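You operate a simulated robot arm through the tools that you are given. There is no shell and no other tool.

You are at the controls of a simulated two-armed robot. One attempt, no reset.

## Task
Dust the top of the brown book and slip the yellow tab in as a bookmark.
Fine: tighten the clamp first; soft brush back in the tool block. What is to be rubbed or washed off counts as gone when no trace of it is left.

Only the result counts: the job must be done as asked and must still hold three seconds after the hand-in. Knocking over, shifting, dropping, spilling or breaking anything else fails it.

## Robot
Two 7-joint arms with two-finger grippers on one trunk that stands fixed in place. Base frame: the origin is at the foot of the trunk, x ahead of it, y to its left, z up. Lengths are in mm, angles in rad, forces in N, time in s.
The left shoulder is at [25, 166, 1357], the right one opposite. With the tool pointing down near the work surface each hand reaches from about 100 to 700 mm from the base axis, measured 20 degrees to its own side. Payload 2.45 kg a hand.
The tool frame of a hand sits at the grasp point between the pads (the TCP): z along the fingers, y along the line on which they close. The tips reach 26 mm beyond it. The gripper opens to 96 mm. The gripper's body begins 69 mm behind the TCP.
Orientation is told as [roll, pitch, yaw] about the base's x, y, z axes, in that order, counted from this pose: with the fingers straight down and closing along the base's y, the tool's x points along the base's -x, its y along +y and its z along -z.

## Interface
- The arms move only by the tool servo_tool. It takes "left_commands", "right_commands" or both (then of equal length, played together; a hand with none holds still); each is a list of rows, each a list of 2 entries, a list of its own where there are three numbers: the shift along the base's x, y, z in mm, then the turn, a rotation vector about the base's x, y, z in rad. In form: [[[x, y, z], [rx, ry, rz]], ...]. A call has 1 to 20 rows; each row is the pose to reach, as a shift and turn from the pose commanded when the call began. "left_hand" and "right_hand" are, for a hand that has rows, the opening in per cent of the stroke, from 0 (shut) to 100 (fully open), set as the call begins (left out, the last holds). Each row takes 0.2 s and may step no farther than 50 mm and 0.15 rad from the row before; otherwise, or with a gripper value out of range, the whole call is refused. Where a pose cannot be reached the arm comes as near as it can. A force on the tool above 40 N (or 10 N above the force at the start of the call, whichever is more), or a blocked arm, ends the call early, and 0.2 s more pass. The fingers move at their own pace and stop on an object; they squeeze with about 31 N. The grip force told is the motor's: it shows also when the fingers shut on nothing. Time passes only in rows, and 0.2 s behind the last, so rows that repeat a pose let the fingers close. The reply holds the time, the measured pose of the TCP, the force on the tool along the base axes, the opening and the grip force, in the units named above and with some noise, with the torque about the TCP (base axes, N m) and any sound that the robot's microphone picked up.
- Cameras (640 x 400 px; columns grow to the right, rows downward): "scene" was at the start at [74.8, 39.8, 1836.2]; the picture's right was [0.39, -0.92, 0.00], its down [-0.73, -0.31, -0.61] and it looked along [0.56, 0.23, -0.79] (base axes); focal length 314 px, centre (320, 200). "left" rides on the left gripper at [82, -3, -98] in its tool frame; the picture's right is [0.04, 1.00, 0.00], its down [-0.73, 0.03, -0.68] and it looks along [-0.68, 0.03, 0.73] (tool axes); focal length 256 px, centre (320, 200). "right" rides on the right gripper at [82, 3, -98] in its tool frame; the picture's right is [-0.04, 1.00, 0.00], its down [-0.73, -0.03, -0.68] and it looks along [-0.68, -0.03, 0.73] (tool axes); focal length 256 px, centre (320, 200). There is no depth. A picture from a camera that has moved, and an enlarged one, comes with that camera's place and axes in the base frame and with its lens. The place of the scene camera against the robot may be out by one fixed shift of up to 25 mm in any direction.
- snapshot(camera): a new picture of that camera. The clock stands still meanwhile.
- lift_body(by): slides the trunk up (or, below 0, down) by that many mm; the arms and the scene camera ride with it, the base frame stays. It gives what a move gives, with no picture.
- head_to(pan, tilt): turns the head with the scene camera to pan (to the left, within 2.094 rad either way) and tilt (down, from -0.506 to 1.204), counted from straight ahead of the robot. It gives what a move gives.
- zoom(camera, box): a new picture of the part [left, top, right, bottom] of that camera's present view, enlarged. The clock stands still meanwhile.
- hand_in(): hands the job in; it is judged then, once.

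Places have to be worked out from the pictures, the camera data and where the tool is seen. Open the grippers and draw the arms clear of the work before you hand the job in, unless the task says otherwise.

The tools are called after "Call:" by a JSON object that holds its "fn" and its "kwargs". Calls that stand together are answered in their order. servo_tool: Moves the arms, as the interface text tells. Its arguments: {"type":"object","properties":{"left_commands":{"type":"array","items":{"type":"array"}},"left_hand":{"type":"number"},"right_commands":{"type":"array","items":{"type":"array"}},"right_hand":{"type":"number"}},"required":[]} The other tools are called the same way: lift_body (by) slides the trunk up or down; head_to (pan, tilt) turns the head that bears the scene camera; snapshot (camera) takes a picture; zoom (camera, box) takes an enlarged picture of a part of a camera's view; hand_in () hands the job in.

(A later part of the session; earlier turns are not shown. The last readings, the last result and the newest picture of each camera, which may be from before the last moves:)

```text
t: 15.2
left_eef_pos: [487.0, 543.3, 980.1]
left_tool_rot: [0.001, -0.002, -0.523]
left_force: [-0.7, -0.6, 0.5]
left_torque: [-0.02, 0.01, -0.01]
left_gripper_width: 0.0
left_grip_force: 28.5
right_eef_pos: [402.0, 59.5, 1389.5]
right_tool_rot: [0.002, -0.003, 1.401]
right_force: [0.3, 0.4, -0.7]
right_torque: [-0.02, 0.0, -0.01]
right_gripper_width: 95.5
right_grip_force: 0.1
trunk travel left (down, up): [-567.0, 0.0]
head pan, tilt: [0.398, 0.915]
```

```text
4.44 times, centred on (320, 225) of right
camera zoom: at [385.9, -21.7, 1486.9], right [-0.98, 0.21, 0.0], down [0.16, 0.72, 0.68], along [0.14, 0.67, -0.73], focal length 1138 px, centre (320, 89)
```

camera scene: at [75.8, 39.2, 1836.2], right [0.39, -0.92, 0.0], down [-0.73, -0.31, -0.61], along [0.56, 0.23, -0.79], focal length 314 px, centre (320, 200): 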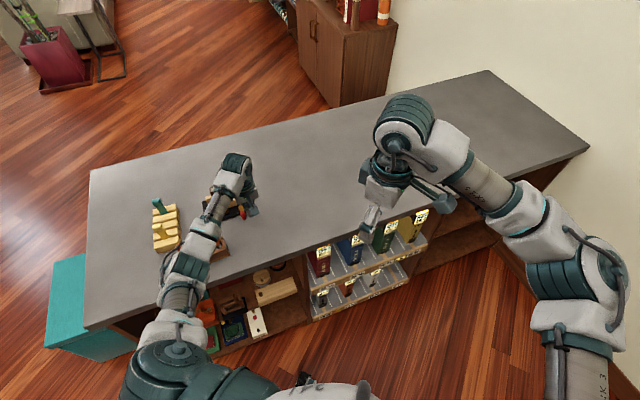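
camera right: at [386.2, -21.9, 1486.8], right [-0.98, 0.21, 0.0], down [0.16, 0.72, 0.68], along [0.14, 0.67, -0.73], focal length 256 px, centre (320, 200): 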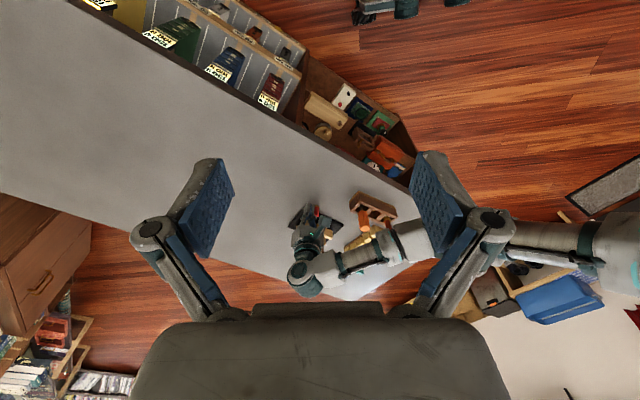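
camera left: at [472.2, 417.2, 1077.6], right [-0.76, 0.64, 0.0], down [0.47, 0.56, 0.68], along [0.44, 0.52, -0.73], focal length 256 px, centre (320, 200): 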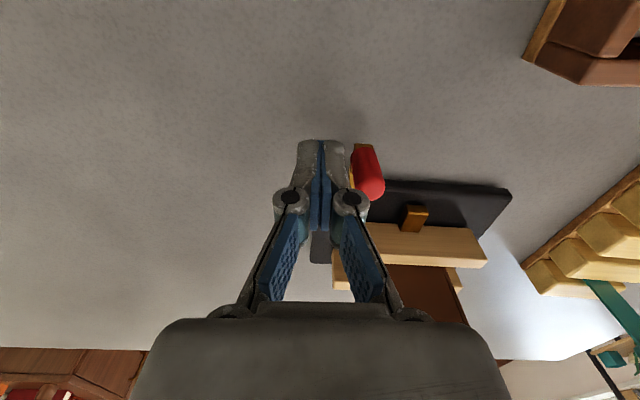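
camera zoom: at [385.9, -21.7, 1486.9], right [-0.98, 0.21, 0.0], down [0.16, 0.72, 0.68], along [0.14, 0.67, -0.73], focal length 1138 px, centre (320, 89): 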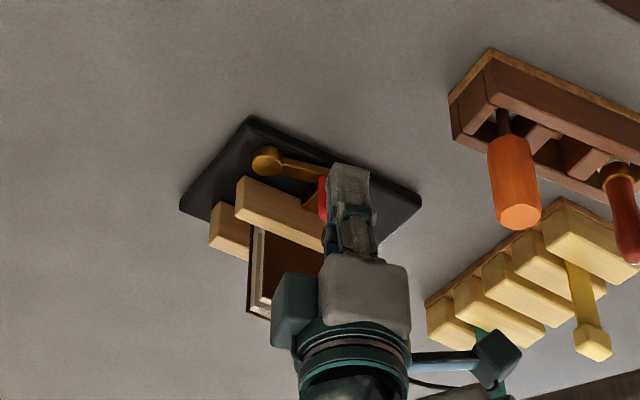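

The lever is nearing the brass block. I go on in small steps until it meets resistance.

Call:
{"fn": "servo_tool", "kwargs": {"left_commands": [[[0.4, 2.2, 0], [0, 0, -0.044]], [[1, 4.3, 0], [0, 0, -0.087]]]}}

Call:
{"fn": "zoom", "kwargs": {"camera": "left", "box": [320, 100, 420, 200]}}

```text
t: 15.8
left_eef_pos: [486.7, 546.2, 980.5]
left_tool_rot: [0.001, -0.003, -0.61]
left_force: [-4.9, -5.1, -2.0]
left_torque: [-0.01, 0.01, 0.01]
left_gripper_width: 0.2
left_grip_force: 28.5
right_eef_pos: [401.2, 58.0, 1389.4]
right_tool_rot: [0.002, -0.003, 1.399]
right_force: [0.0, 0.6, 0.4]
right_torque: [0.0, 0.01, 0.02]
right_gripper_width: 96.1
right_grip_force: 0.1
trunk travel left (down, up): [-567.0, 0.0]
head pan, tilt: [0.398, 0.915]
```

```text
4.00 times, centred on (370, 150) of left
camera zoom: at [418.3, 590.4, 1078.6], right [0.54, 0.84, 0.0], down [0.62, -0.4, 0.68], along [0.57, -0.37, -0.73], focal length 1024 px, centre (120, 400)
```

zoom: 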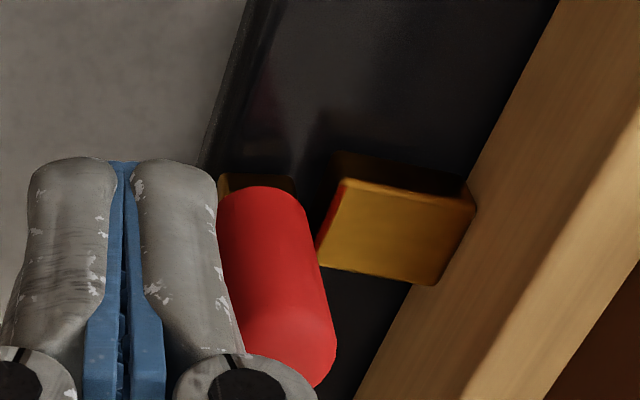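

Resistance of about 7 N has started. I push slightly farther to see whether it is a stop or the clamp tightening.

Call:
{"fn": "servo_tool", "kwargs": {"left_commands": [[[0.7, 2.2, 0], [0, 0, -0.044]], [[0.7, 2.2, 0], [0, 0, -0.044]]]}}

Call:
{"fn": "zoom", "kwargs": {"camera": "left", "box": [320, 100, 420, 200]}}

Call:
{"fn": "zoom", "kwargs": {"camera": "right", "box": [280, 190, 340, 250]}}

```text
t: 16.4
left_eef_pos: [486.9, 547.4, 980.7]
left_tool_rot: [0.002, 0.0, -0.654]
left_force: [-8.1, -10.6, -0.2]
left_torque: [-0.05, 0.04, 0.02]
left_gripper_width: 0.0
left_grip_force: 28.7
right_eef_pos: [402.0, 56.2, 1390.5]
right_tool_rot: [0.002, -0.004, 1.398]
right_force: [-0.4, -0.2, 0.0]
right_torque: [0.01, 0.01, 0.02]
right_gripper_width: 96.1
right_grip_force: 0.0
trunk travel left (down, up): [-567.0, 0.0]
head pan, tilt: [0.398, 0.915]
```

```text
4.00 times, centred on (370, 150) of left
camera zoom: at [420.0, 594.3, 1079.1], right [0.58, 0.82, 0.0], down [0.6, -0.42, 0.68], along [0.56, -0.39, -0.73], focal length 1024 px, centre (120, 400)
```

zoom: 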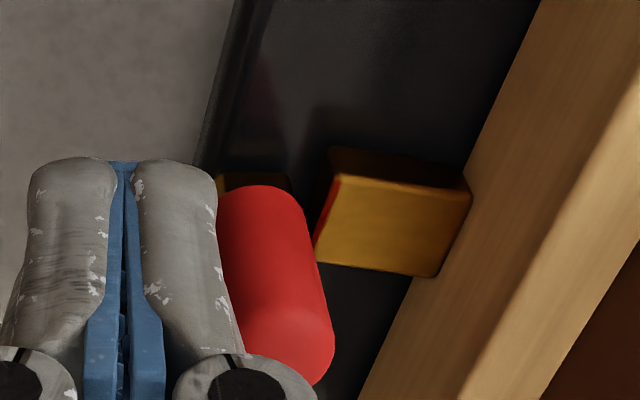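

```text
6.67 times, centred on (310, 220) of right
camera zoom: at [384.7, -24.3, 1487.1], right [-0.98, 0.21, 0.0], down [0.16, 0.72, 0.68], along [0.14, 0.67, -0.73], focal length 1707 px, centre (387, 67)
```

zoom: 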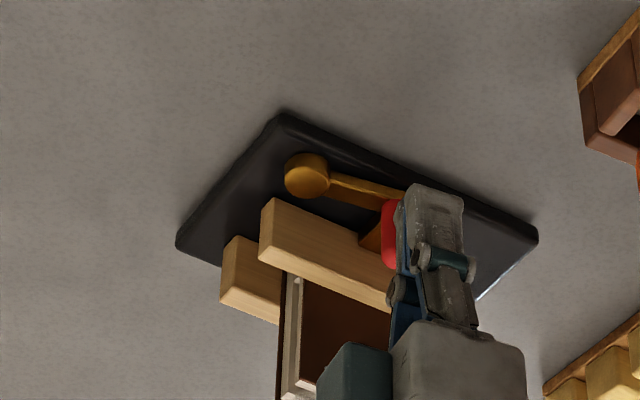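

The force rises stiffly (13 N). One more small step will confirm a hard stop.

Call:
{"fn": "servo_tool", "kwargs": {"left_commands": [[[0.7, 1.4, 0], [0, 0, -0.02]], [[0.7, 1.4, 0], [0, 0, -0.02]]]}}

Call:
{"fn": "zoom", "kwargs": {"camera": "left", "box": [320, 100, 420, 200]}}

```text
t: 17.1
left_eef_pos: [487.7, 549.4, 981.3]
left_tool_rot: [0.002, -0.003, -0.672]
left_force: [-11.1, -10.0, 0.8]
left_torque: [0.0, 0.01, -0.02]
left_gripper_width: 0.2
left_grip_force: 29.5
right_eef_pos: [400.6, 57.3, 1389.7]
right_tool_rot: [0.003, -0.005, 1.4]
right_force: [0.5, 0.0, -0.3]
right_torque: [0.0, 0.01, 0.04]
right_gripper_width: 96.0
right_grip_force: 0.0
trunk travel left (down, up): [-567.0, 0.0]
head pan, tilt: [0.398, 0.915]
```

```text
4.00 times, centred on (370, 150) of left
camera zoom: at [421.5, 598.1, 1079.0], right [0.59, 0.81, 0.0], down [0.59, -0.43, 0.68], along [0.55, -0.4, -0.73], focal length 1024 px, centre (120, 400)
```

zoom: 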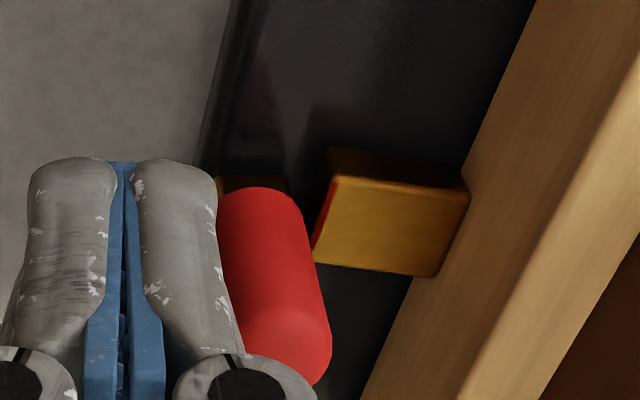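

The force is about 15 N and still creeping, like a cam tightening. I push more, checking that the base doesn't move.

Call:
{"fn": "servo_tool", "kwargs": {"left_commands": [[[1.0, 2.2, 0], [0, 0, -0.04]], [[1.0, 2.2, 0], [0, 0, -0.04]], [[1.0, 2.2, 0], [0, 0, -0.04]]]}}

Call:
{"fn": "zoom", "kwargs": {"camera": "left", "box": [320, 100, 420, 200]}}

Call:
{"fn": "zoom", "kwargs": {"camera": "right", "box": [280, 190, 340, 250]}}

```text
t: 17.9
left_eef_pos: [488.1, 553.0, 981.1]
left_tool_rot: [0.003, -0.001, -0.711]
left_force: [-11.7, -8.1, 3.0]
left_torque: [-0.01, 0.01, 0.01]
left_gripper_width: 0.0
left_grip_force: 28.0
right_eef_pos: [402.0, 59.4, 1388.8]
right_tool_rot: [0.0, -0.006, 1.398]
right_force: [-0.4, 0.3, 0.1]
right_torque: [0.01, 0.03, -0.01]
right_gripper_width: 95.8
right_grip_force: 0.0
trunk travel left (down, up): [-567.0, 0.0]
head pan, tilt: [0.398, 0.915]
```

```text
4.00 times, centred on (370, 150) of left
camera zoom: at [424.2, 603.6, 1079.0], right [0.62, 0.78, 0.0], down [0.57, -0.46, 0.68], along [0.53, -0.42, -0.73], focal length 1024 px, centre (120, 400)
```

zoom: 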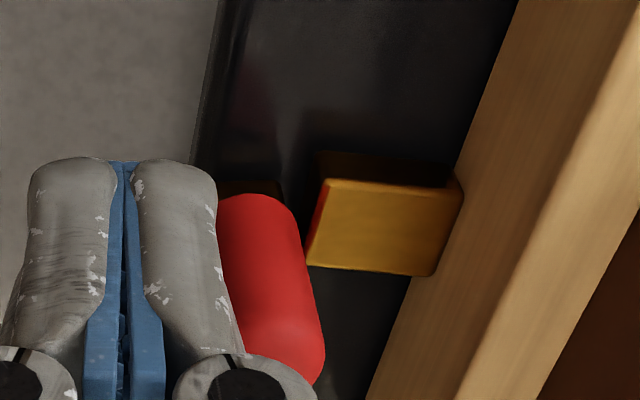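

```text
6.67 times, centred on (310, 220) of right
camera zoom: at [384.0, -23.1, 1487.3], right [-0.98, 0.21, 0.0], down [0.16, 0.72, 0.68], along [0.14, 0.67, -0.73], focal length 1707 px, centre (387, 67)
```

zoom: 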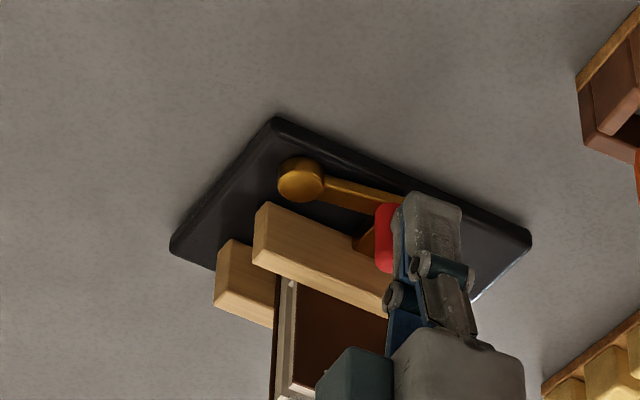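

The base itself has just slid by about 2–3 mm, so the lever was already against its stop. I stop pushing, back straight off and rise to inspect.

Call:
{"fn": "servo_tool", "kwargs": {"left_commands": [[[-5, -6, 0], [0, 0, 0]], [[-12, -14, 0], [0, 0, 0]], [[-20, -20, 20], [0, 0, 0.1]], [[-25, -25, 60], [0, 0, 0.2]], [[-30, -30, 100], [0, 0, 0.3]], [[-40, -40, 140], [0, 0, 0.4]], [[-40, -40, 140], [0, 0, 0.4]]]}}

Call:
{"fn": "snapshot", "kwargs": {"camera": "left"}}

Call:
{"fn": "snapshot", "kwargs": {"camera": "scene"}}

Call:
{"fn": "zoom", "kwargs": {"camera": "right", "box": [280, 190, 340, 250]}}

```text
t: 19.4
left_eef_pos: [451.3, 513.4, 1121.7]
left_tool_rot: [0.001, -0.001, -0.31]
left_force: [0.3, 0.5, -0.3]
left_torque: [-0.01, -0.03, -0.01]
left_gripper_width: 0.0
left_grip_force: 28.4
right_eef_pos: [403.2, 59.8, 1389.4]
right_tool_rot: [0.003, -0.001, 1.399]
right_force: [-0.6, -0.1, -0.9]
right_torque: [-0.01, -0.02, 0.0]
right_gripper_width: 96.1
right_grip_force: 0.2
trunk travel left (down, up): [-567.0, 0.0]
head pan, tilt: [0.398, 0.915]
```

```text
taken
camera left: at [372.0, 535.0, 1219.7], right [0.27, 0.96, 0.0], down [0.71, -0.2, 0.68], along [0.66, -0.18, -0.73], focal length 256 px, centre (320, 200)
```

left: 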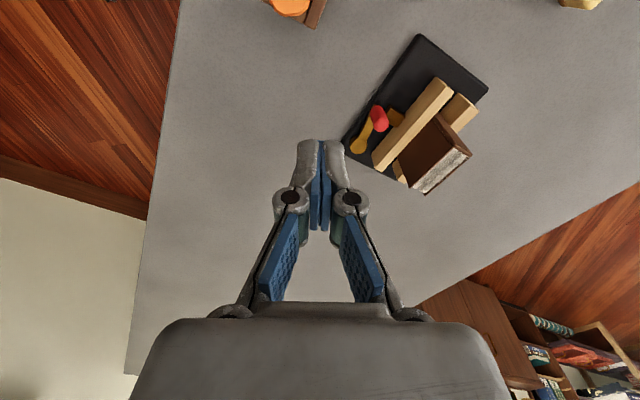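

```text
taken
camera scene: at [74.1, 41.2, 1877.6], right [0.39, -0.92, 0.0], down [-0.73, -0.31, -0.61], along [0.56, 0.23, -0.79], focal length 314 px, centre (320, 200)
```

scene: 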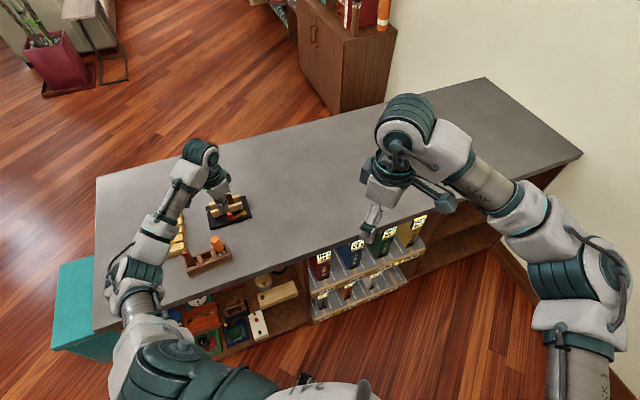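

```text
6.67 times, centred on (310, 220) of right
camera zoom: at [386.1, -20.9, 1486.8], right [-0.98, 0.21, 0.0], down [0.16, 0.72, 0.68], along [0.14, 0.66, -0.73], focal length 1707 px, centre (387, 67)
```

zoom: 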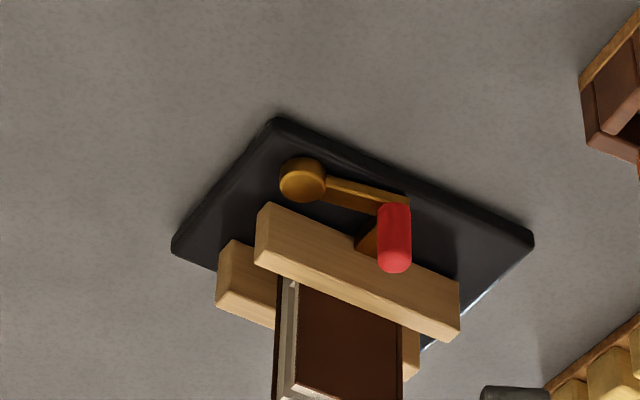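

The hand is clear. I zoom on the lever's final state and the book.

Call:
{"fn": "zoom", "kwargs": {"camera": "left", "box": [330, 25, 500, 205]}}

Call:
{"fn": "zoom", "kwargs": {"camera": "left", "box": [340, 80, 430, 170]}}

Call:
{"fn": "zoom", "kwargs": {"camera": "scene", "box": [195, 180, 265, 240]}}

```text
2.22 times, centred on (415, 115) of left
camera zoom: at [372.0, 535.0, 1219.7], right [0.27, 0.96, 0.0], down [0.71, -0.2, 0.68], along [0.66, -0.18, -0.73], focal length 569 px, centre (109, 389)
```

zoom: 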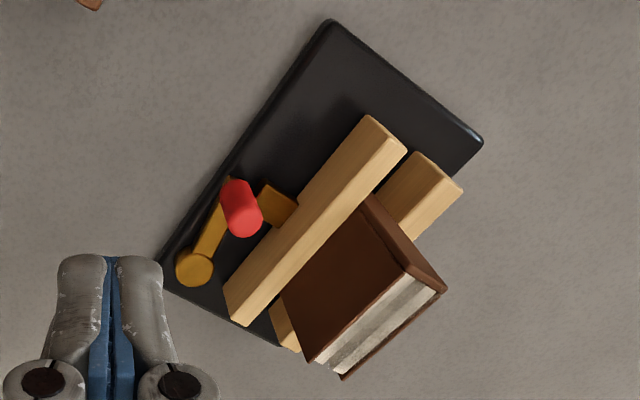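

```text
4.44 times, centred on (385, 125) of left
camera zoom: at [372.0, 535.0, 1219.7], right [0.27, 0.96, 0.0], down [0.71, -0.2, 0.68], along [0.66, -0.18, -0.73], focal length 1138 px, centre (31, 533)
```

zoom: 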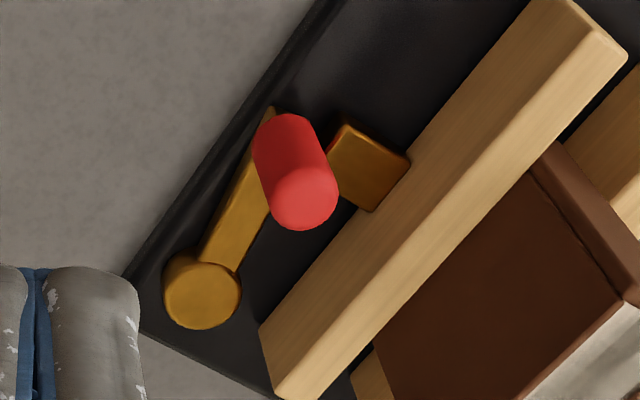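

```text
6.67 times, centred on (230, 210) of scene
camera zoom: at [74.1, 41.2, 1877.6], right [0.39, -0.92, 0.0], down [-0.73, -0.31, -0.61], along [0.56, 0.23, -0.79], focal length 2092 px, centre (920, 133)
```

zoom: 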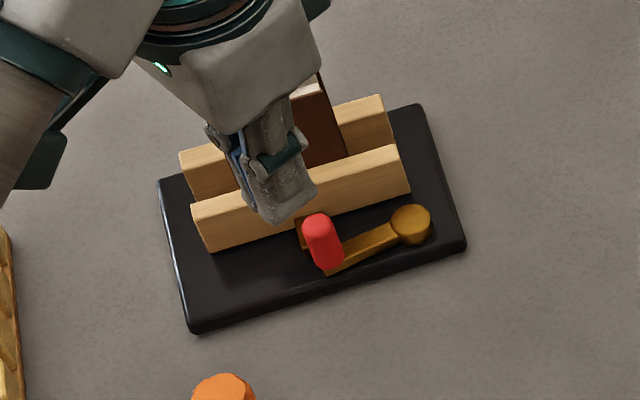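

The lever rests against the brass stop and the clamp is tight. Next is the brush: I move back with yaw 0.75 and the gripper open to view the tool block closely.

Call:
{"fn": "servo_tool", "kwargs": {"left_commands": [[[-25, -7, 15], [0, 0, 0.133]], [[-50, -14, 30], [0, 0, 0.266]], [[-75, -20, 30], [0, 0, 0.4]], [[-100, -27, 30], [0, 0, 0.53]], [[-125, -34, 30], [0, 0, 0.66]], [[-150, -40, 30], [0, 0, 0.8]], [[-175, -47, 30], [0, 0, 0.93]], [[-197, -53, 30], [0, 0, 1.06]], [[-197, -53, 30], [0, 0, 1.06]]], "left_hand": 100}}

Call:
{"fn": "snapshot", "kwargs": {"camera": "left"}}

Call:
{"fn": "snapshot", "kwargs": {"camera": "scene"}}

Call:
{"fn": "zoom", "kwargs": {"camera": "right", "box": [270, 150, 470, 300]}}

```text
t: 21.4
left_eef_pos: [253.2, 459.6, 1149.6]
left_tool_rot: [0.002, 0.002, 0.748]
left_force: [0.5, 0.2, 0.2]
left_torque: [-0.01, 0.0, 0.02]
left_gripper_width: 95.9
left_grip_force: 0.0
right_eef_pos: [402.6, 59.4, 1388.8]
right_tool_rot: [0.002, -0.002, 1.398]
right_force: [0.6, 0.6, -0.1]
right_torque: [0.02, 0.0, 0.0]
right_gripper_width: 96.2
right_grip_force: 0.0
trunk travel left (down, up): [-567.0, 0.0]
head pan, tilt: [0.398, 0.915]
```

```text
taken
camera left: at [194.9, 401.8, 1247.6], right [-0.71, 0.7, 0.0], down [0.52, 0.52, 0.68], along [0.48, 0.48, -0.73], focal length 256 px, centre (320, 200)
```

left: 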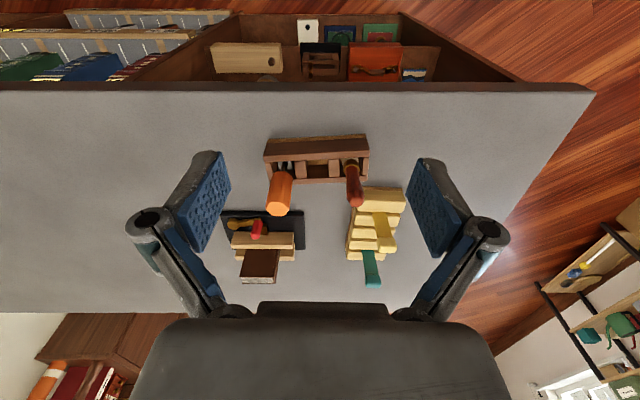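

```text
taken
camera scene: at [72.5, 40.0, 1877.7], right [0.39, -0.92, 0.0], down [-0.73, -0.31, -0.61], along [0.56, 0.23, -0.79], focal length 314 px, centre (320, 200)
```

scene: 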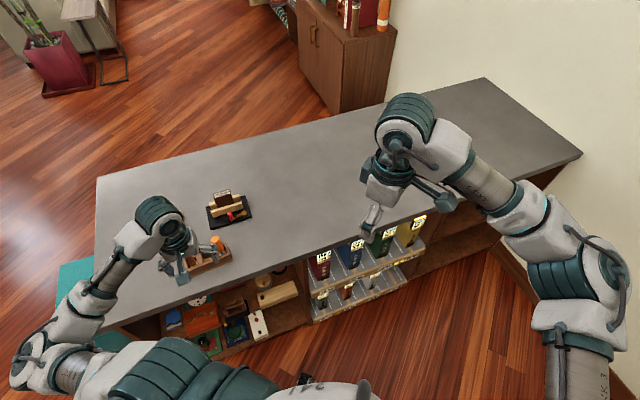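

```text
2.67 times, centred on (370, 225) of right
camera zoom: at [386.4, -21.5, 1486.7], right [-0.98, 0.21, 0.0], down [0.16, 0.72, 0.68], along [0.14, 0.67, -0.73], focal length 683 px, centre (187, 133)
```

zoom: 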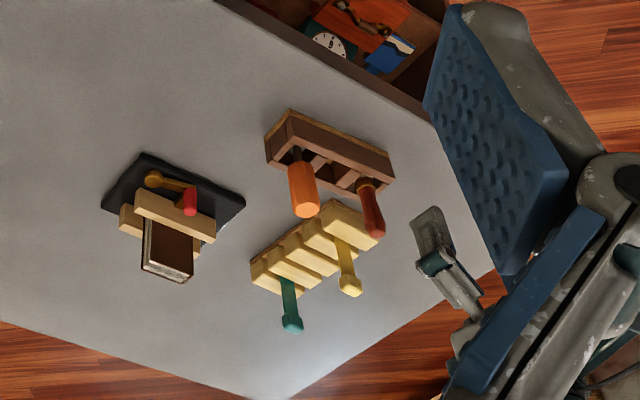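

Everything is visible. I zoom in on the tool block and the tab rack for precise positions.

Call:
{"fn": "zoom", "kwargs": {"camera": "left", "box": [255, 125, 415, 225]}}

Call:
{"fn": "zoom", "kwargs": {"camera": "left", "box": [335, 175, 415, 295]}}

Call:
{"fn": "zoom", "kwargs": {"camera": "left", "box": [215, 200, 315, 290]}}

Call:
{"fn": "zoom", "kwargs": {"camera": "right", "box": [360, 180, 430, 250]}}

```text
4.00 times, centred on (335, 175) of left
camera zoom: at [194.9, 401.8, 1247.6], right [-0.71, 0.7, 0.0], down [0.52, 0.52, 0.68], along [0.48, 0.48, -0.73], focal length 1024 px, centre (260, 300)
```

zoom: 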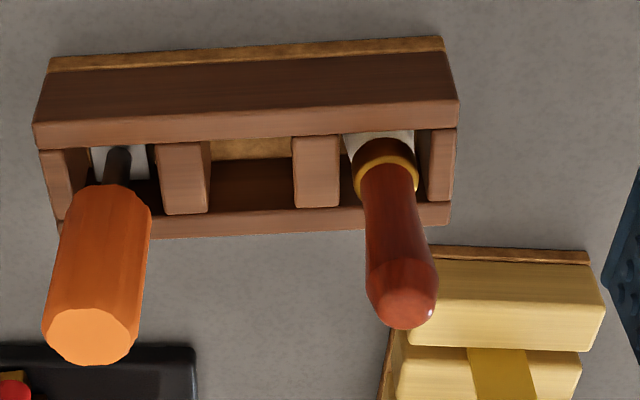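

```text
3.33 times, centred on (375, 235) of left
camera zoom: at [194.9, 401.8, 1247.6], right [-0.71, 0.7, 0.0], down [0.52, 0.52, 0.68], along [0.48, 0.48, -0.73], focal length 853 px, centre (137, 83)
```

zoom: 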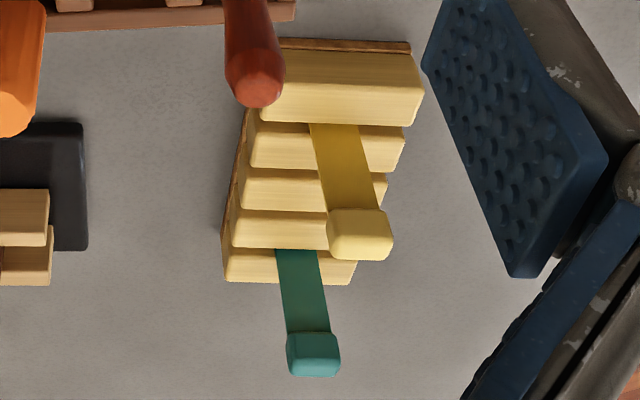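

```text
4.44 times, centred on (265, 245) of left
camera zoom: at [194.9, 401.8, 1247.6], right [-0.71, 0.7, 0.0], down [0.52, 0.52, 0.68], along [0.48, 0.48, -0.73], focal length 1138 px, centre (564, 0)
```

zoom: 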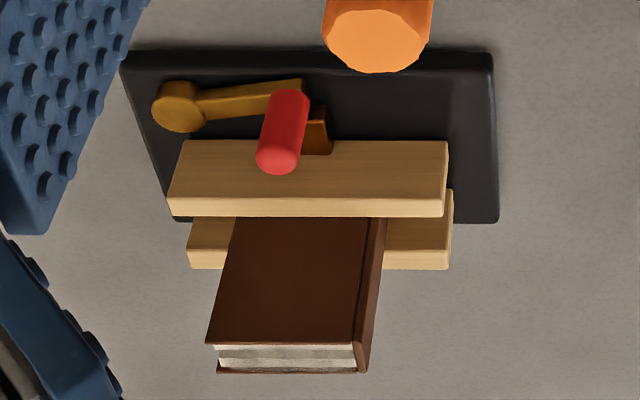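

```text
5.71 times, centred on (395, 215) of right
camera zoom: at [386.4, -21.5, 1486.7], right [-0.98, 0.21, 0.0], down [0.16, 0.72, 0.68], along [0.14, 0.67, -0.73], focal length 1463 px, centre (-109, 114)
```

zoom: 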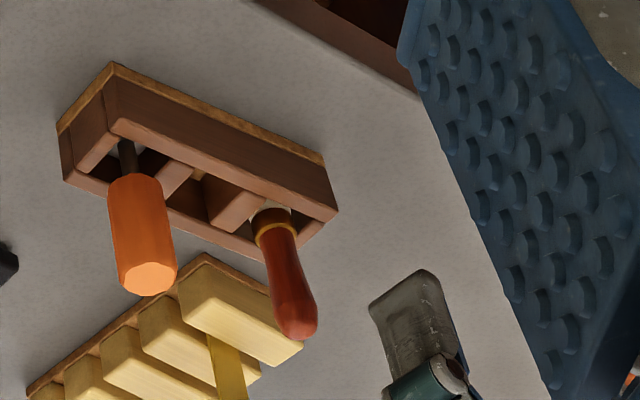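

Triangulated: brush handle axis near (312,580), top z≈1028, ferrule near 962. The yellow tab head is near (342,690,1019). I move above the brush with the gripper partly open.

Call:
{"fn": "servo_tool", "kwargs": {"left_commands": [[[15, 30, 0], [0, 0, 0]], [[30, 60, 0], [0, 0, 0]], [[45, 90, -10], [0, 0, 0]], [[56.5, 118, -28], [0, 0, 0]], [[56.5, 118, -50], [0, 0, 0]], [[56.5, 118, -50], [0, 0, 0]]], "left_hand": 60}}

Call:
{"fn": "snapshot", "kwargs": {"camera": "left"}}

Call:
{"fn": "snapshot", "kwargs": {"camera": "scene"}}

Call:
{"fn": "zoom", "kwargs": {"camera": "right", "box": [270, 150, 470, 300]}}

```text
t: 22.9
left_eef_pos: [309.6, 576.4, 1099.2]
left_tool_rot: [0.004, -0.001, 0.746]
left_force: [-0.2, 0.1, 0.7]
left_torque: [0.03, 0.01, 0.02]
left_gripper_width: 57.3
left_grip_force: 0.0
right_eef_pos: [403.2, 58.6, 1389.0]
right_tool_rot: [0.005, -0.002, 1.398]
right_force: [0.4, -0.3, 0.6]
right_torque: [-0.03, 0.03, 0.0]
right_gripper_width: 96.0
right_grip_force: 0.1
trunk travel left (down, up): [-567.0, 0.0]
head pan, tilt: [0.398, 0.915]
```

```text
taken
camera left: at [251.6, 519.4, 1197.8], right [-0.71, 0.71, 0.0], down [0.52, 0.52, 0.68], along [0.48, 0.48, -0.73], focal length 256 px, centre (320, 200)
```

left: 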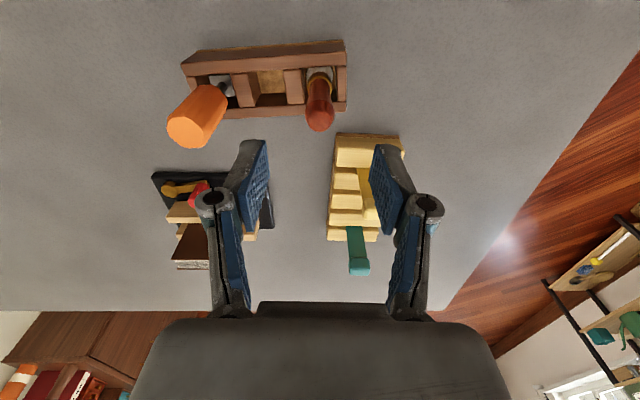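

```text
taken
camera scene: at [72.6, 40.7, 1877.7], right [0.39, -0.92, 0.0], down [-0.73, -0.31, -0.61], along [0.56, 0.23, -0.79], focal length 314 px, centre (320, 200)
```

scene: 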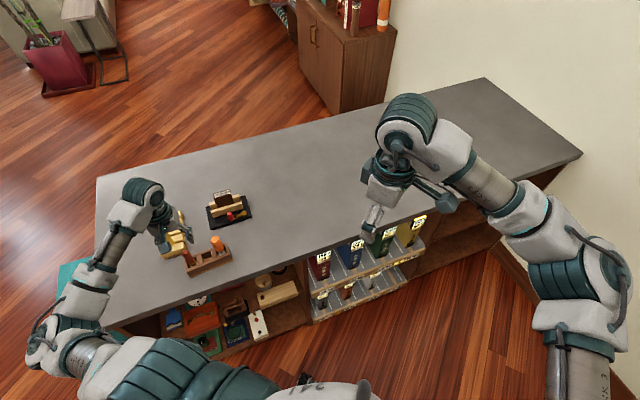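

```text
2.67 times, centred on (370, 225) of right
camera zoom: at [385.8, -22.4, 1486.9], right [-0.98, 0.21, 0.0], down [0.16, 0.72, 0.68], along [0.14, 0.67, -0.73], focal length 683 px, centre (187, 133)
```

zoom: 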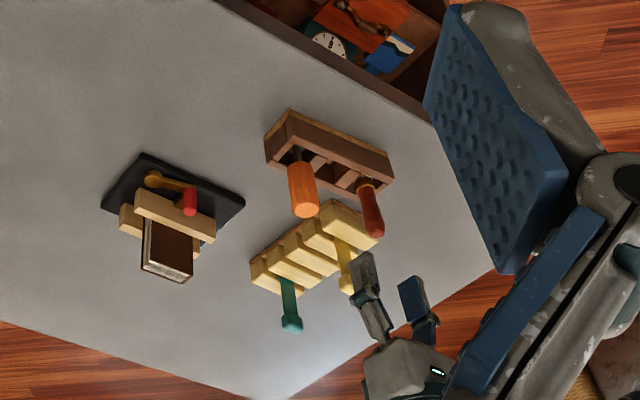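

The brush tip projects within about 2 mm of the plan. I descend around the handle to z≈1000.

Call:
{"fn": "servo_tool", "kwargs": {"left_commands": [[[-1, 0, -25], [0, 0, 0]], [[-1, 0, -50], [0, 0, 0]], [[-1, 0, -75], [0, 0, 0]], [[-1, 0, -98], [0, 0, 0]], [[-1, 0, -98], [0, 0, 0]]]}}

Call:
{"fn": "snapshot", "kwargs": {"camera": "left"}}

Call:
{"fn": "zoom", "kwargs": {"camera": "right", "box": [330, 180, 450, 290]}}

Call:
{"fn": "snapshot", "kwargs": {"camera": "scene"}}

```text
t: 24.1
left_eef_pos: [308.5, 576.9, 1001.2]
left_tool_rot: [0.001, -0.001, 0.746]
left_force: [-0.9, -1.4, -0.1]
left_torque: [-0.01, -0.02, 0.0]
left_gripper_width: 57.6
left_grip_force: 0.1
right_eef_pos: [402.3, 59.3, 1389.3]
right_tool_rot: [0.002, -0.001, 1.399]
right_force: [-0.4, -0.8, -0.2]
right_torque: [-0.01, 0.03, -0.01]
right_gripper_width: 96.0
right_grip_force: 0.0
trunk travel left (down, up): [-567.0, 0.0]
head pan, tilt: [0.398, 0.915]
```

```text
taken
camera left: at [251.5, 519.3, 1099.8], right [-0.71, 0.71, 0.0], down [0.52, 0.52, 0.68], along [0.48, 0.48, -0.73], focal length 256 px, centre (320, 200)
```

left: 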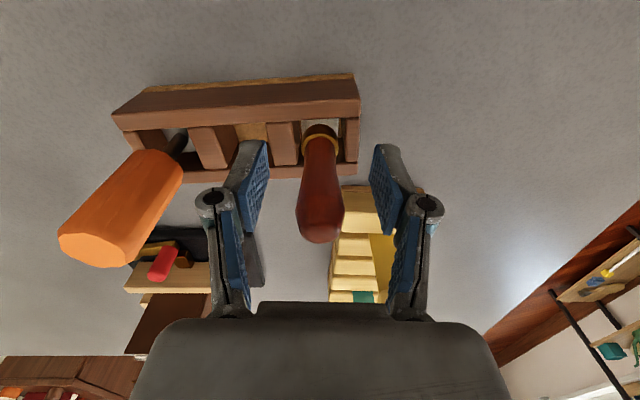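

```text
3.64 times, centred on (390, 235) of right
camera zoom: at [385.9, -21.8, 1486.9], right [-0.98, 0.21, 0.0], down [0.16, 0.72, 0.68], along [0.14, 0.67, -0.73], focal length 931 px, centre (66, 73)
```

zoom: 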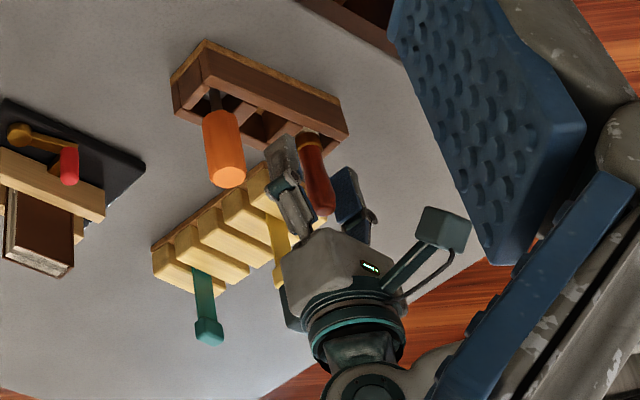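

```text
taken
camera scene: at [72.7, 40.6, 1877.7], right [0.39, -0.92, 0.0], down [-0.73, -0.31, -0.61], along [0.56, 0.23, -0.79], focal length 314 px, centre (320, 200)
```

scene: 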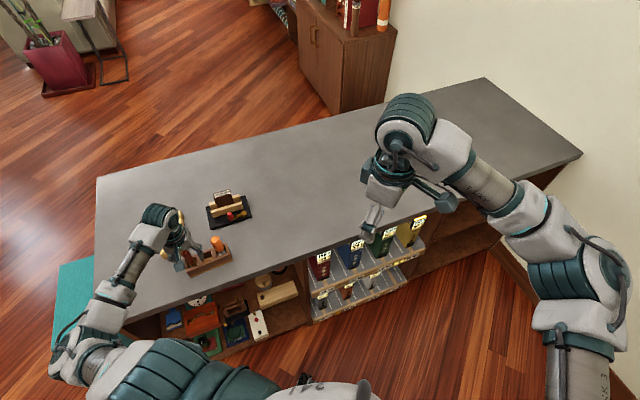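

The handle is centred between the pads. I close on it.

Call:
{"fn": "servo_tool", "kwargs": {"left_commands": [[[0, 0, 0], [0, 0, 0]], [[0, 0, 0], [0, 0, 0]], [[0, 0, 0], [0, 0, 0]]], "left_hand": 0}}

Call:
{"fn": "snapshot", "kwargs": {"camera": "left"}}

```text
t: 24.9
left_eef_pos: [309.2, 577.8, 1002.0]
left_tool_rot: [0.001, -0.002, 0.747]
left_force: [-1.4, 0.2, 0.8]
left_torque: [-0.02, -0.01, 0.01]
left_gripper_width: 17.1
left_grip_force: 31.1
right_eef_pos: [402.1, 58.8, 1389.6]
right_tool_rot: [0.004, 0.0, 1.399]
right_force: [0.0, 0.8, 0.3]
right_torque: [0.01, -0.05, 0.02]
right_gripper_width: 95.9
right_grip_force: 0.1
trunk travel left (down, up): [-567.0, 0.0]
head pan, tilt: [0.398, 0.915]
```

```text
taken
camera left: at [251.5, 519.3, 1100.0], right [-0.71, 0.71, 0.0], down [0.52, 0.52, 0.68], along [0.48, 0.48, -0.73], focal length 256 px, centre (320, 200)
```

left: 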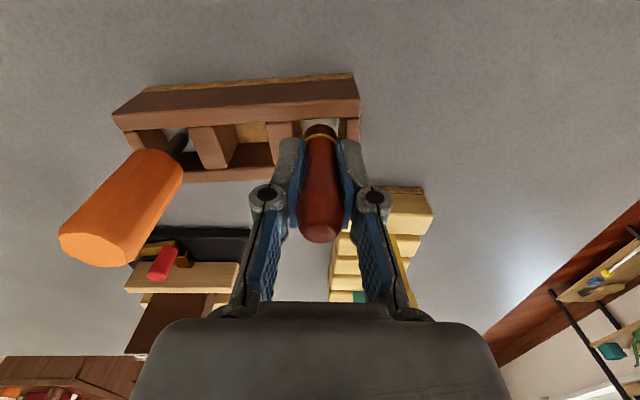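

The grip is firm at 17 mm. I lift straight up out of the block.

Call:
{"fn": "servo_tool", "kwargs": {"left_commands": [[[0, 0, 12], [0, 0, 0]], [[0, 0, 25], [0, 0, 0]], [[0, 0, 40], [0, 0, 0]], [[0, 0, 60], [0, 0, 0]], [[0, 0, 85], [0, 0, 0]], [[0, 0, 110], [0, 0, 0]], [[0, 0, 140], [0, 0, 0]], [[0, 0, 140], [0, 0, 0]]]}}

Call:
{"fn": "snapshot", "kwargs": {"camera": "left"}}

Call:
{"fn": "zoom", "kwargs": {"camera": "right", "box": [330, 180, 450, 290]}}

Call:
{"fn": "zoom", "kwargs": {"camera": "scene", "box": [110, 160, 260, 290]}}

```text
t: 26.6
left_eef_pos: [310.5, 578.1, 1141.4]
left_tool_rot: [0.003, -0.001, 0.748]
left_force: [0.6, 0.2, 0.6]
left_torque: [0.06, -0.01, 0.01]
left_gripper_width: 17.2
left_grip_force: 30.8
right_eef_pos: [402.5, 58.7, 1388.8]
right_tool_rot: [0.001, 0.0, 1.4]
right_force: [-0.7, 0.3, -0.3]
right_torque: [0.04, -0.03, 0.01]
right_gripper_width: 95.9
right_grip_force: 0.1
trunk travel left (down, up): [-567.0, 0.0]
head pan, tilt: [0.398, 0.915]
```

```text
taken
camera left: at [252.7, 520.9, 1240.0], right [-0.71, 0.71, 0.0], down [0.52, 0.52, 0.68], along [0.48, 0.48, -0.73], focal length 256 px, centre (320, 200)
```

left: 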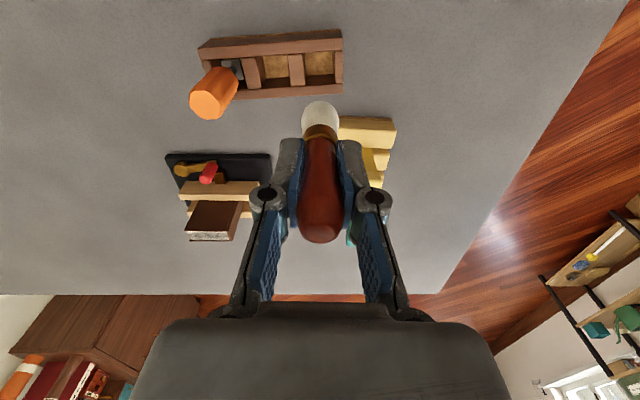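

```text
3.64 times, centred on (390, 235) of right
camera zoom: at [385.9, -21.7, 1486.9], right [-0.98, 0.21, 0.0], down [0.16, 0.72, 0.68], along [0.14, 0.67, -0.73], focal length 931 px, centre (66, 73)
```

zoom: 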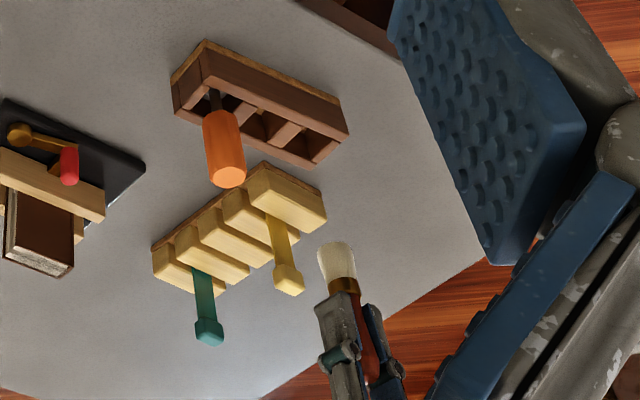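

```text
3.08 times, centred on (185, 225) of scene
camera zoom: at [72.8, 40.9, 1877.7], right [0.39, -0.92, 0.0], down [-0.73, -0.31, -0.61], along [0.56, 0.23, -0.79], focal length 966 px, centre (735, 123)
```

zoom: 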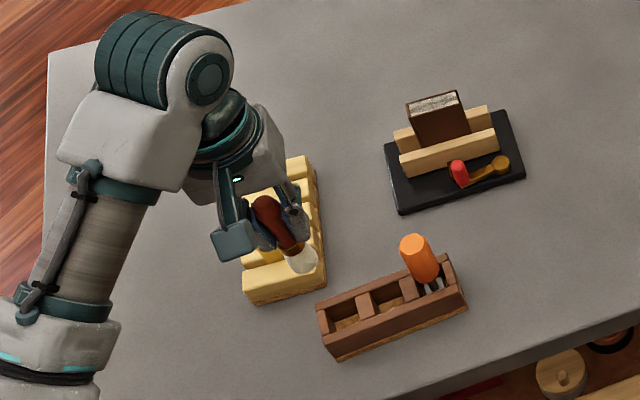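

The brush is free: round white bristles about 28 mm wide, with tips about 74 mm below the TCP. I carry it above the book at z≈1145.

Call:
{"fn": "servo_tool", "kwargs": {"left_commands": [[[38, 4, 4], [0, 0, 0]], [[76, 9, 6], [0, 0, 0]], [[114, 13, 6], [0, 0, 0]], [[152, 18, 6], [0, 0, 0]], [[190, 22, 6], [0, 0, 0]], [[226, 27, 6], [0, 0, 0]], [[226, 27, 6], [0, 0, 0]]]}}

Call:
{"fn": "snapshot", "kwargs": {"camera": "left"}}

Call:
{"fn": "zoom", "kwargs": {"camera": "left", "box": [260, 40, 400, 140]}}

Call:
{"fn": "zoom", "kwargs": {"camera": "right", "box": [250, 190, 390, 300]}}

```text
t: 28.2
left_eef_pos: [534.8, 604.3, 1149.2]
left_tool_rot: [0.004, -0.001, 0.747]
left_force: [0.4, -0.3, -0.3]
left_torque: [-0.01, 0.0, 0.0]
left_gripper_width: 17.2
left_grip_force: 30.8
right_eef_pos: [401.8, 59.8, 1389.8]
right_tool_rot: [0.002, -0.001, 1.399]
right_force: [1.2, 0.7, -0.8]
right_torque: [-0.02, 0.02, -0.02]
right_gripper_width: 95.8
right_grip_force: 0.1
trunk travel left (down, up): [-567.0, 0.0]
head pan, tilt: [0.398, 0.915]
```

```text
taken
camera left: at [477.8, 546.1, 1247.3], right [-0.71, 0.71, 0.0], down [0.52, 0.52, 0.68], along [0.48, 0.48, -0.73], focal length 256 px, centre (320, 200)
```

left: 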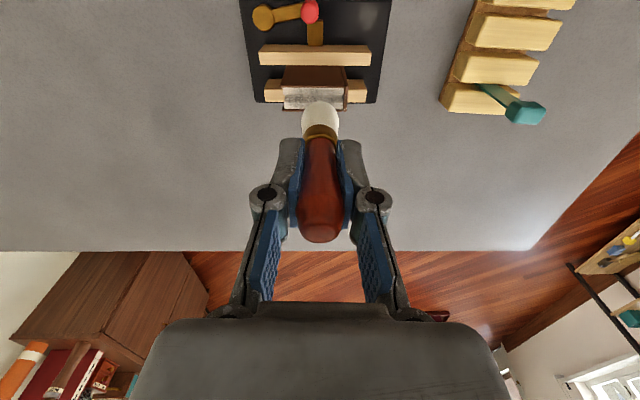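

```text
4.00 times, centred on (330, 90) of left
camera zoom: at [477.8, 546.1, 1247.3], right [-0.71, 0.71, 0.0], down [0.52, 0.52, 0.68], along [0.48, 0.48, -0.73], focal length 1024 px, centre (280, 640)
```

zoom: 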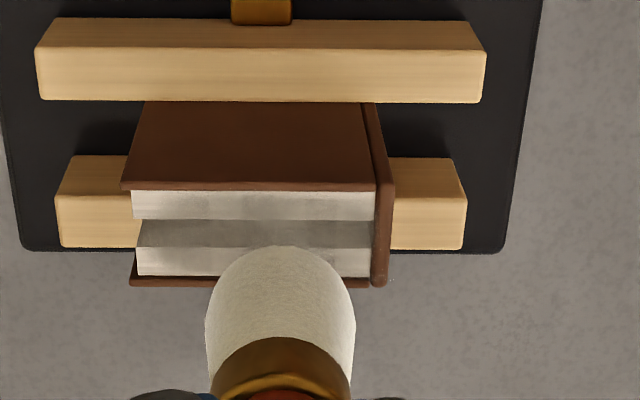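

```text
3.64 times, centred on (320, 245) of right
camera zoom: at [385.0, -22.2, 1487.2], right [-0.98, 0.21, 0.0], down [0.16, 0.72, 0.68], along [0.14, 0.67, -0.73], focal length 931 px, centre (320, 36)
```

zoom: 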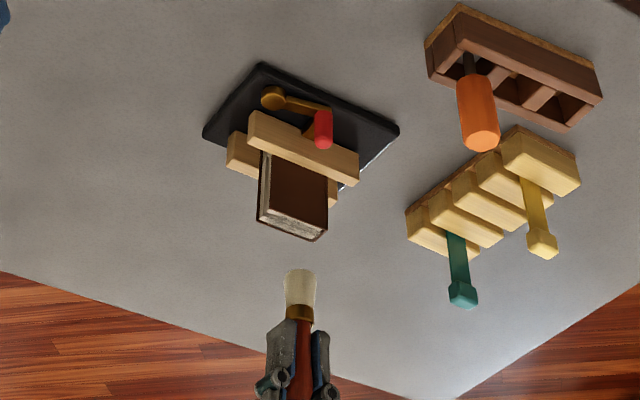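

Book centre is estimated at (543,608) and top z≈1024. I lower to just above contact and check alignment in the image.

Call:
{"fn": "servo_tool", "kwargs": {"left_commands": [[[3, 1, -15], [0, 0, 0]], [[5, 1, -30], [0, 0, 0]], [[5, 1, -38], [0, 0, 0]], [[5, 1, -38], [0, 0, 0]]]}}

Call:
{"fn": "zoom", "kwargs": {"camera": "left", "box": [260, 60, 400, 160]}}

Call:
{"fn": "zoom", "kwargs": {"camera": "right", "box": [270, 200, 350, 270]}}

Call:
{"fn": "zoom", "kwargs": {"camera": "scene", "box": [190, 160, 270, 230]}}

```text
t: 29.2
left_eef_pos: [541.8, 605.3, 1109.9]
left_tool_rot: [0.002, 0.0, 0.747]
left_force: [0.5, -0.2, -0.1]
left_torque: [0.01, 0.01, 0.01]
left_gripper_width: 17.2
left_grip_force: 31.1
right_eef_pos: [403.5, 58.9, 1389.1]
right_tool_rot: [0.003, -0.002, 1.398]
right_force: [1.0, 0.1, -0.6]
right_torque: [0.0, -0.02, 0.0]
right_gripper_width: 95.9
right_grip_force: 0.0
trunk travel left (down, up): [-567.0, 0.0]
head pan, tilt: [0.398, 0.915]
```

```text
4.00 times, centred on (330, 110) of left
camera zoom: at [484.3, 548.1, 1208.5], right [-0.71, 0.71, 0.0], down [0.52, 0.52, 0.68], along [0.48, 0.48, -0.73], focal length 1024 px, centre (280, 560)
```

zoom: 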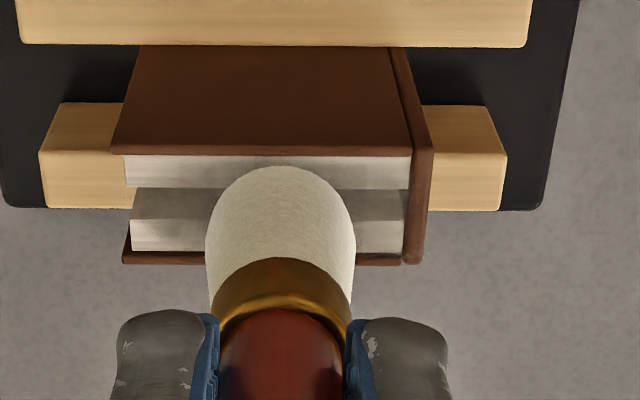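

```text
5.71 times, centred on (310, 235) of right
camera zoom: at [386.2, -21.9, 1486.8], right [-0.98, 0.21, 0.0], down [0.16, 0.72, 0.68], along [0.14, 0.67, -0.73], focal length 1463 px, centre (377, 0)
```

zoom: 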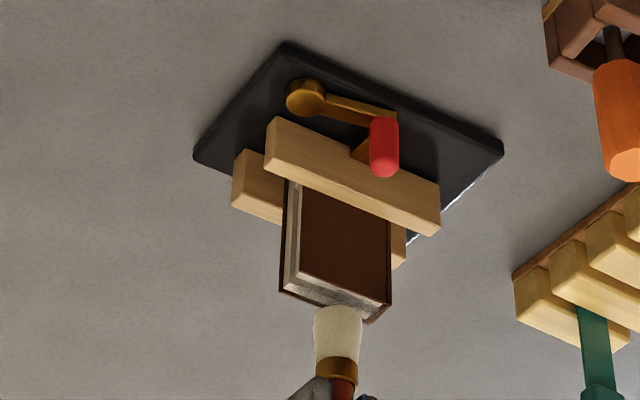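

```text
5.71 times, centred on (230, 195) of scene
camera zoom: at [75.3, 40.5, 1877.6], right [0.39, -0.92, 0.0], down [-0.73, -0.31, -0.61], along [0.56, 0.23, -0.8], focal length 1794 px, centre (834, 229)
```

zoom: 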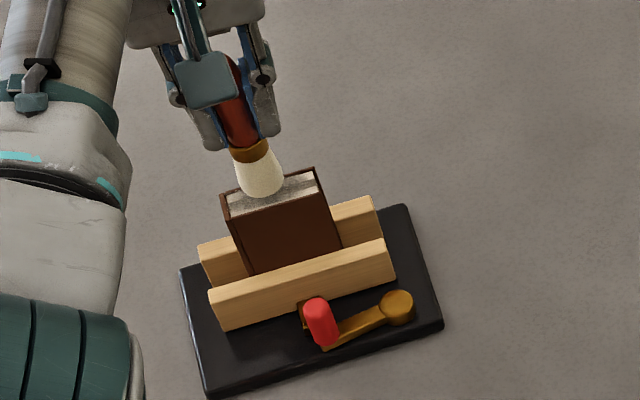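

Alignment is good: the brush axis is centred over the pages. I lower in small steps to find contact.

Call:
{"fn": "servo_tool", "kwargs": {"left_commands": [[[0, 0, -2], [0, 0, 0]], [[0, 0, -4], [0, 0, 0]], [[0, 0, -6], [0, 0, 0]], [[0, 0, -6], [0, 0, 0]]]}}

Call:
{"fn": "zoom", "kwargs": {"camera": "left", "box": [260, 60, 400, 160]}}

Call:
{"fn": "zoom", "kwargs": {"camera": "right", "box": [290, 230, 340, 270]}}

```text
t: 30.2
left_eef_pos: [540.9, 606.6, 1104.5]
left_tool_rot: [0.002, -0.001, 0.747]
left_force: [1.0, 0.9, -0.3]
left_torque: [0.01, -0.01, 0.02]
left_gripper_width: 17.0
left_grip_force: 31.2
right_eef_pos: [401.0, 59.9, 1389.1]
right_tool_rot: [0.001, -0.001, 1.399]
right_force: [0.1, 1.3, -0.8]
right_torque: [0.0, 0.0, -0.02]
right_gripper_width: 95.9
right_grip_force: 0.0
trunk travel left (down, up): [-567.0, 0.0]
head pan, tilt: [0.398, 0.915]
```

```text
4.00 times, centred on (330, 110) of left
camera zoom: at [483.7, 548.3, 1202.2], right [-0.71, 0.71, 0.0], down [0.52, 0.52, 0.68], along [0.48, 0.48, -0.73], focal length 1024 px, centre (280, 560)
```

zoom: 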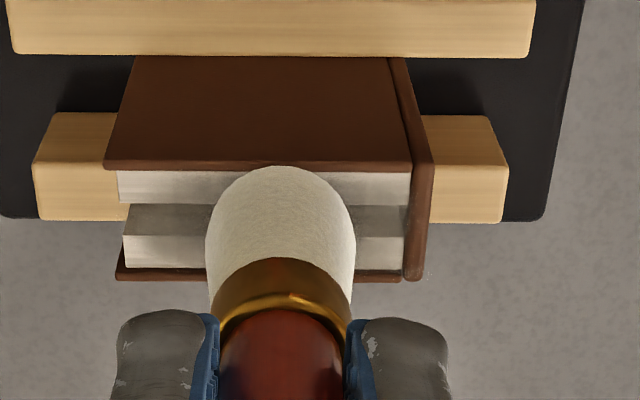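

```text
10.00 times, centred on (315, 250) of right
camera zoom: at [385.9, -21.7, 1486.9], right [-0.98, 0.21, 0.0], down [0.16, 0.72, 0.68], along [0.14, 0.67, -0.73], focal length 2560 px, centre (370, -300)
```

zoom: 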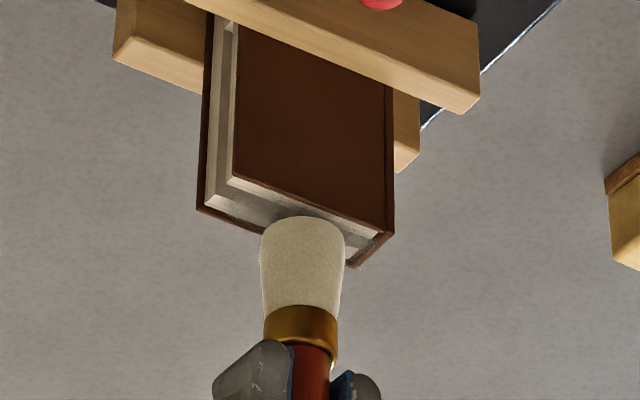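

Very close, with no contact force yet. I go on down in 1.5 mm steps.

Call:
{"fn": "servo_tool", "kwargs": {"left_commands": [[[0, 0, -1.5], [0, 0, 0]], [[0, 0, -3], [0, 0, 0]], [[0, 0, -3], [0, 0, 0]]]}}

Call:
{"fn": "zoom", "kwargs": {"camera": "right", "box": [290, 230, 340, 270]}}

```text
t: 31.1
left_eef_pos: [541.5, 605.2, 1100.8]
left_tool_rot: [0.003, 0.0, 0.747]
left_force: [1.1, 0.1, -0.8]
left_torque: [-0.03, -0.02, 0.02]
left_gripper_width: 17.1
left_grip_force: 30.8
right_eef_pos: [404.0, 59.3, 1388.2]
right_tool_rot: [0.001, -0.003, 1.401]
right_force: [-0.6, 0.3, -0.1]
right_torque: [-0.01, 0.03, -0.03]
right_gripper_width: 95.7
right_grip_force: 0.0
trunk travel left (down, up): [-567.0, 0.0]
head pan, tilt: [0.398, 0.915]
```

```text
10.00 times, centred on (315, 250) of right
camera zoom: at [385.9, -21.7, 1486.9], right [-0.98, 0.21, 0.0], down [0.16, 0.72, 0.68], along [0.14, 0.67, -0.73], focal length 2560 px, centre (370, -300)
```

zoom: 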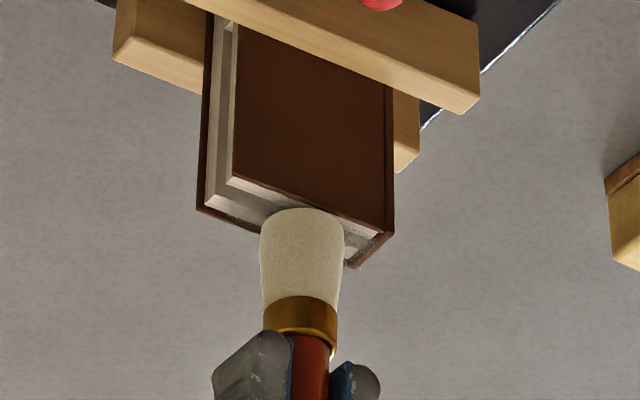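

Call:
{"fn": "servo_tool", "kwargs": {"left_commands": [[[0, 0, -1], [0, 0, 0]], [[0, 0, -2], [0, 0, 0]], [[0, 0, -3], [0, 0, 0]], [[0, 0, -3], [0, 0, 0]]]}}

Call:
{"fn": "zoom", "kwargs": {"camera": "right", "box": [290, 230, 340, 270]}}

Call:
{"fn": "zoom", "kwargs": {"camera": "left", "box": [260, 60, 400, 160]}}

```text
t: 32.0
left_eef_pos: [540.4, 606.5, 1097.8]
left_tool_rot: [0.003, 0.001, 0.747]
left_force: [0.1, 0.1, 0.1]
left_torque: [0.01, -0.02, -0.03]
left_gripper_width: 17.0
left_grip_force: 30.9
right_eef_pos: [402.7, 59.7, 1389.4]
right_tool_rot: [0.003, -0.001, 1.398]
right_force: [0.7, -0.7, 0.2]
right_torque: [0.02, 0.01, -0.04]
right_gripper_width: 95.9
right_grip_force: 0.0
trunk travel left (down, up): [-567.0, 0.0]
head pan, tilt: [0.398, 0.915]
```

```text
10.00 times, centred on (315, 250) of right
camera zoom: at [386.1, -21.8, 1486.8], right [-0.98, 0.21, 0.0], down [0.16, 0.72, 0.68], along [0.14, 0.67, -0.73], focal length 2560 px, centre (370, -300)
```

zoom: 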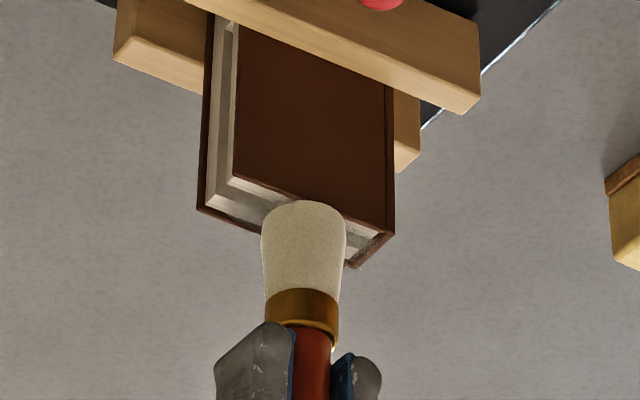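

```text
4.00 times, centred on (330, 110) of left
camera zoom: at [483.7, 548.3, 1196.3], right [-0.71, 0.71, 0.0], down [0.52, 0.52, 0.68], along [0.48, 0.48, -0.73], focal length 1024 px, centre (280, 560)
```

zoom: 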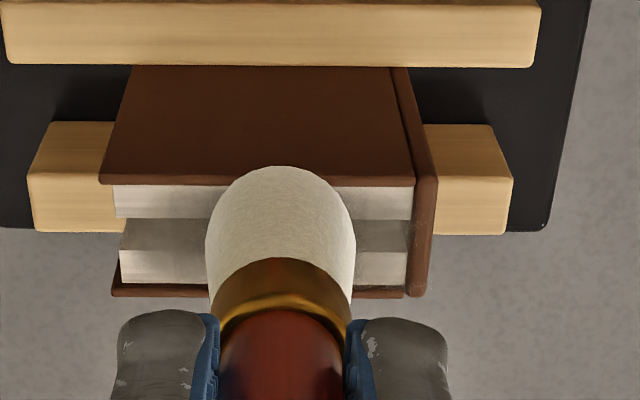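

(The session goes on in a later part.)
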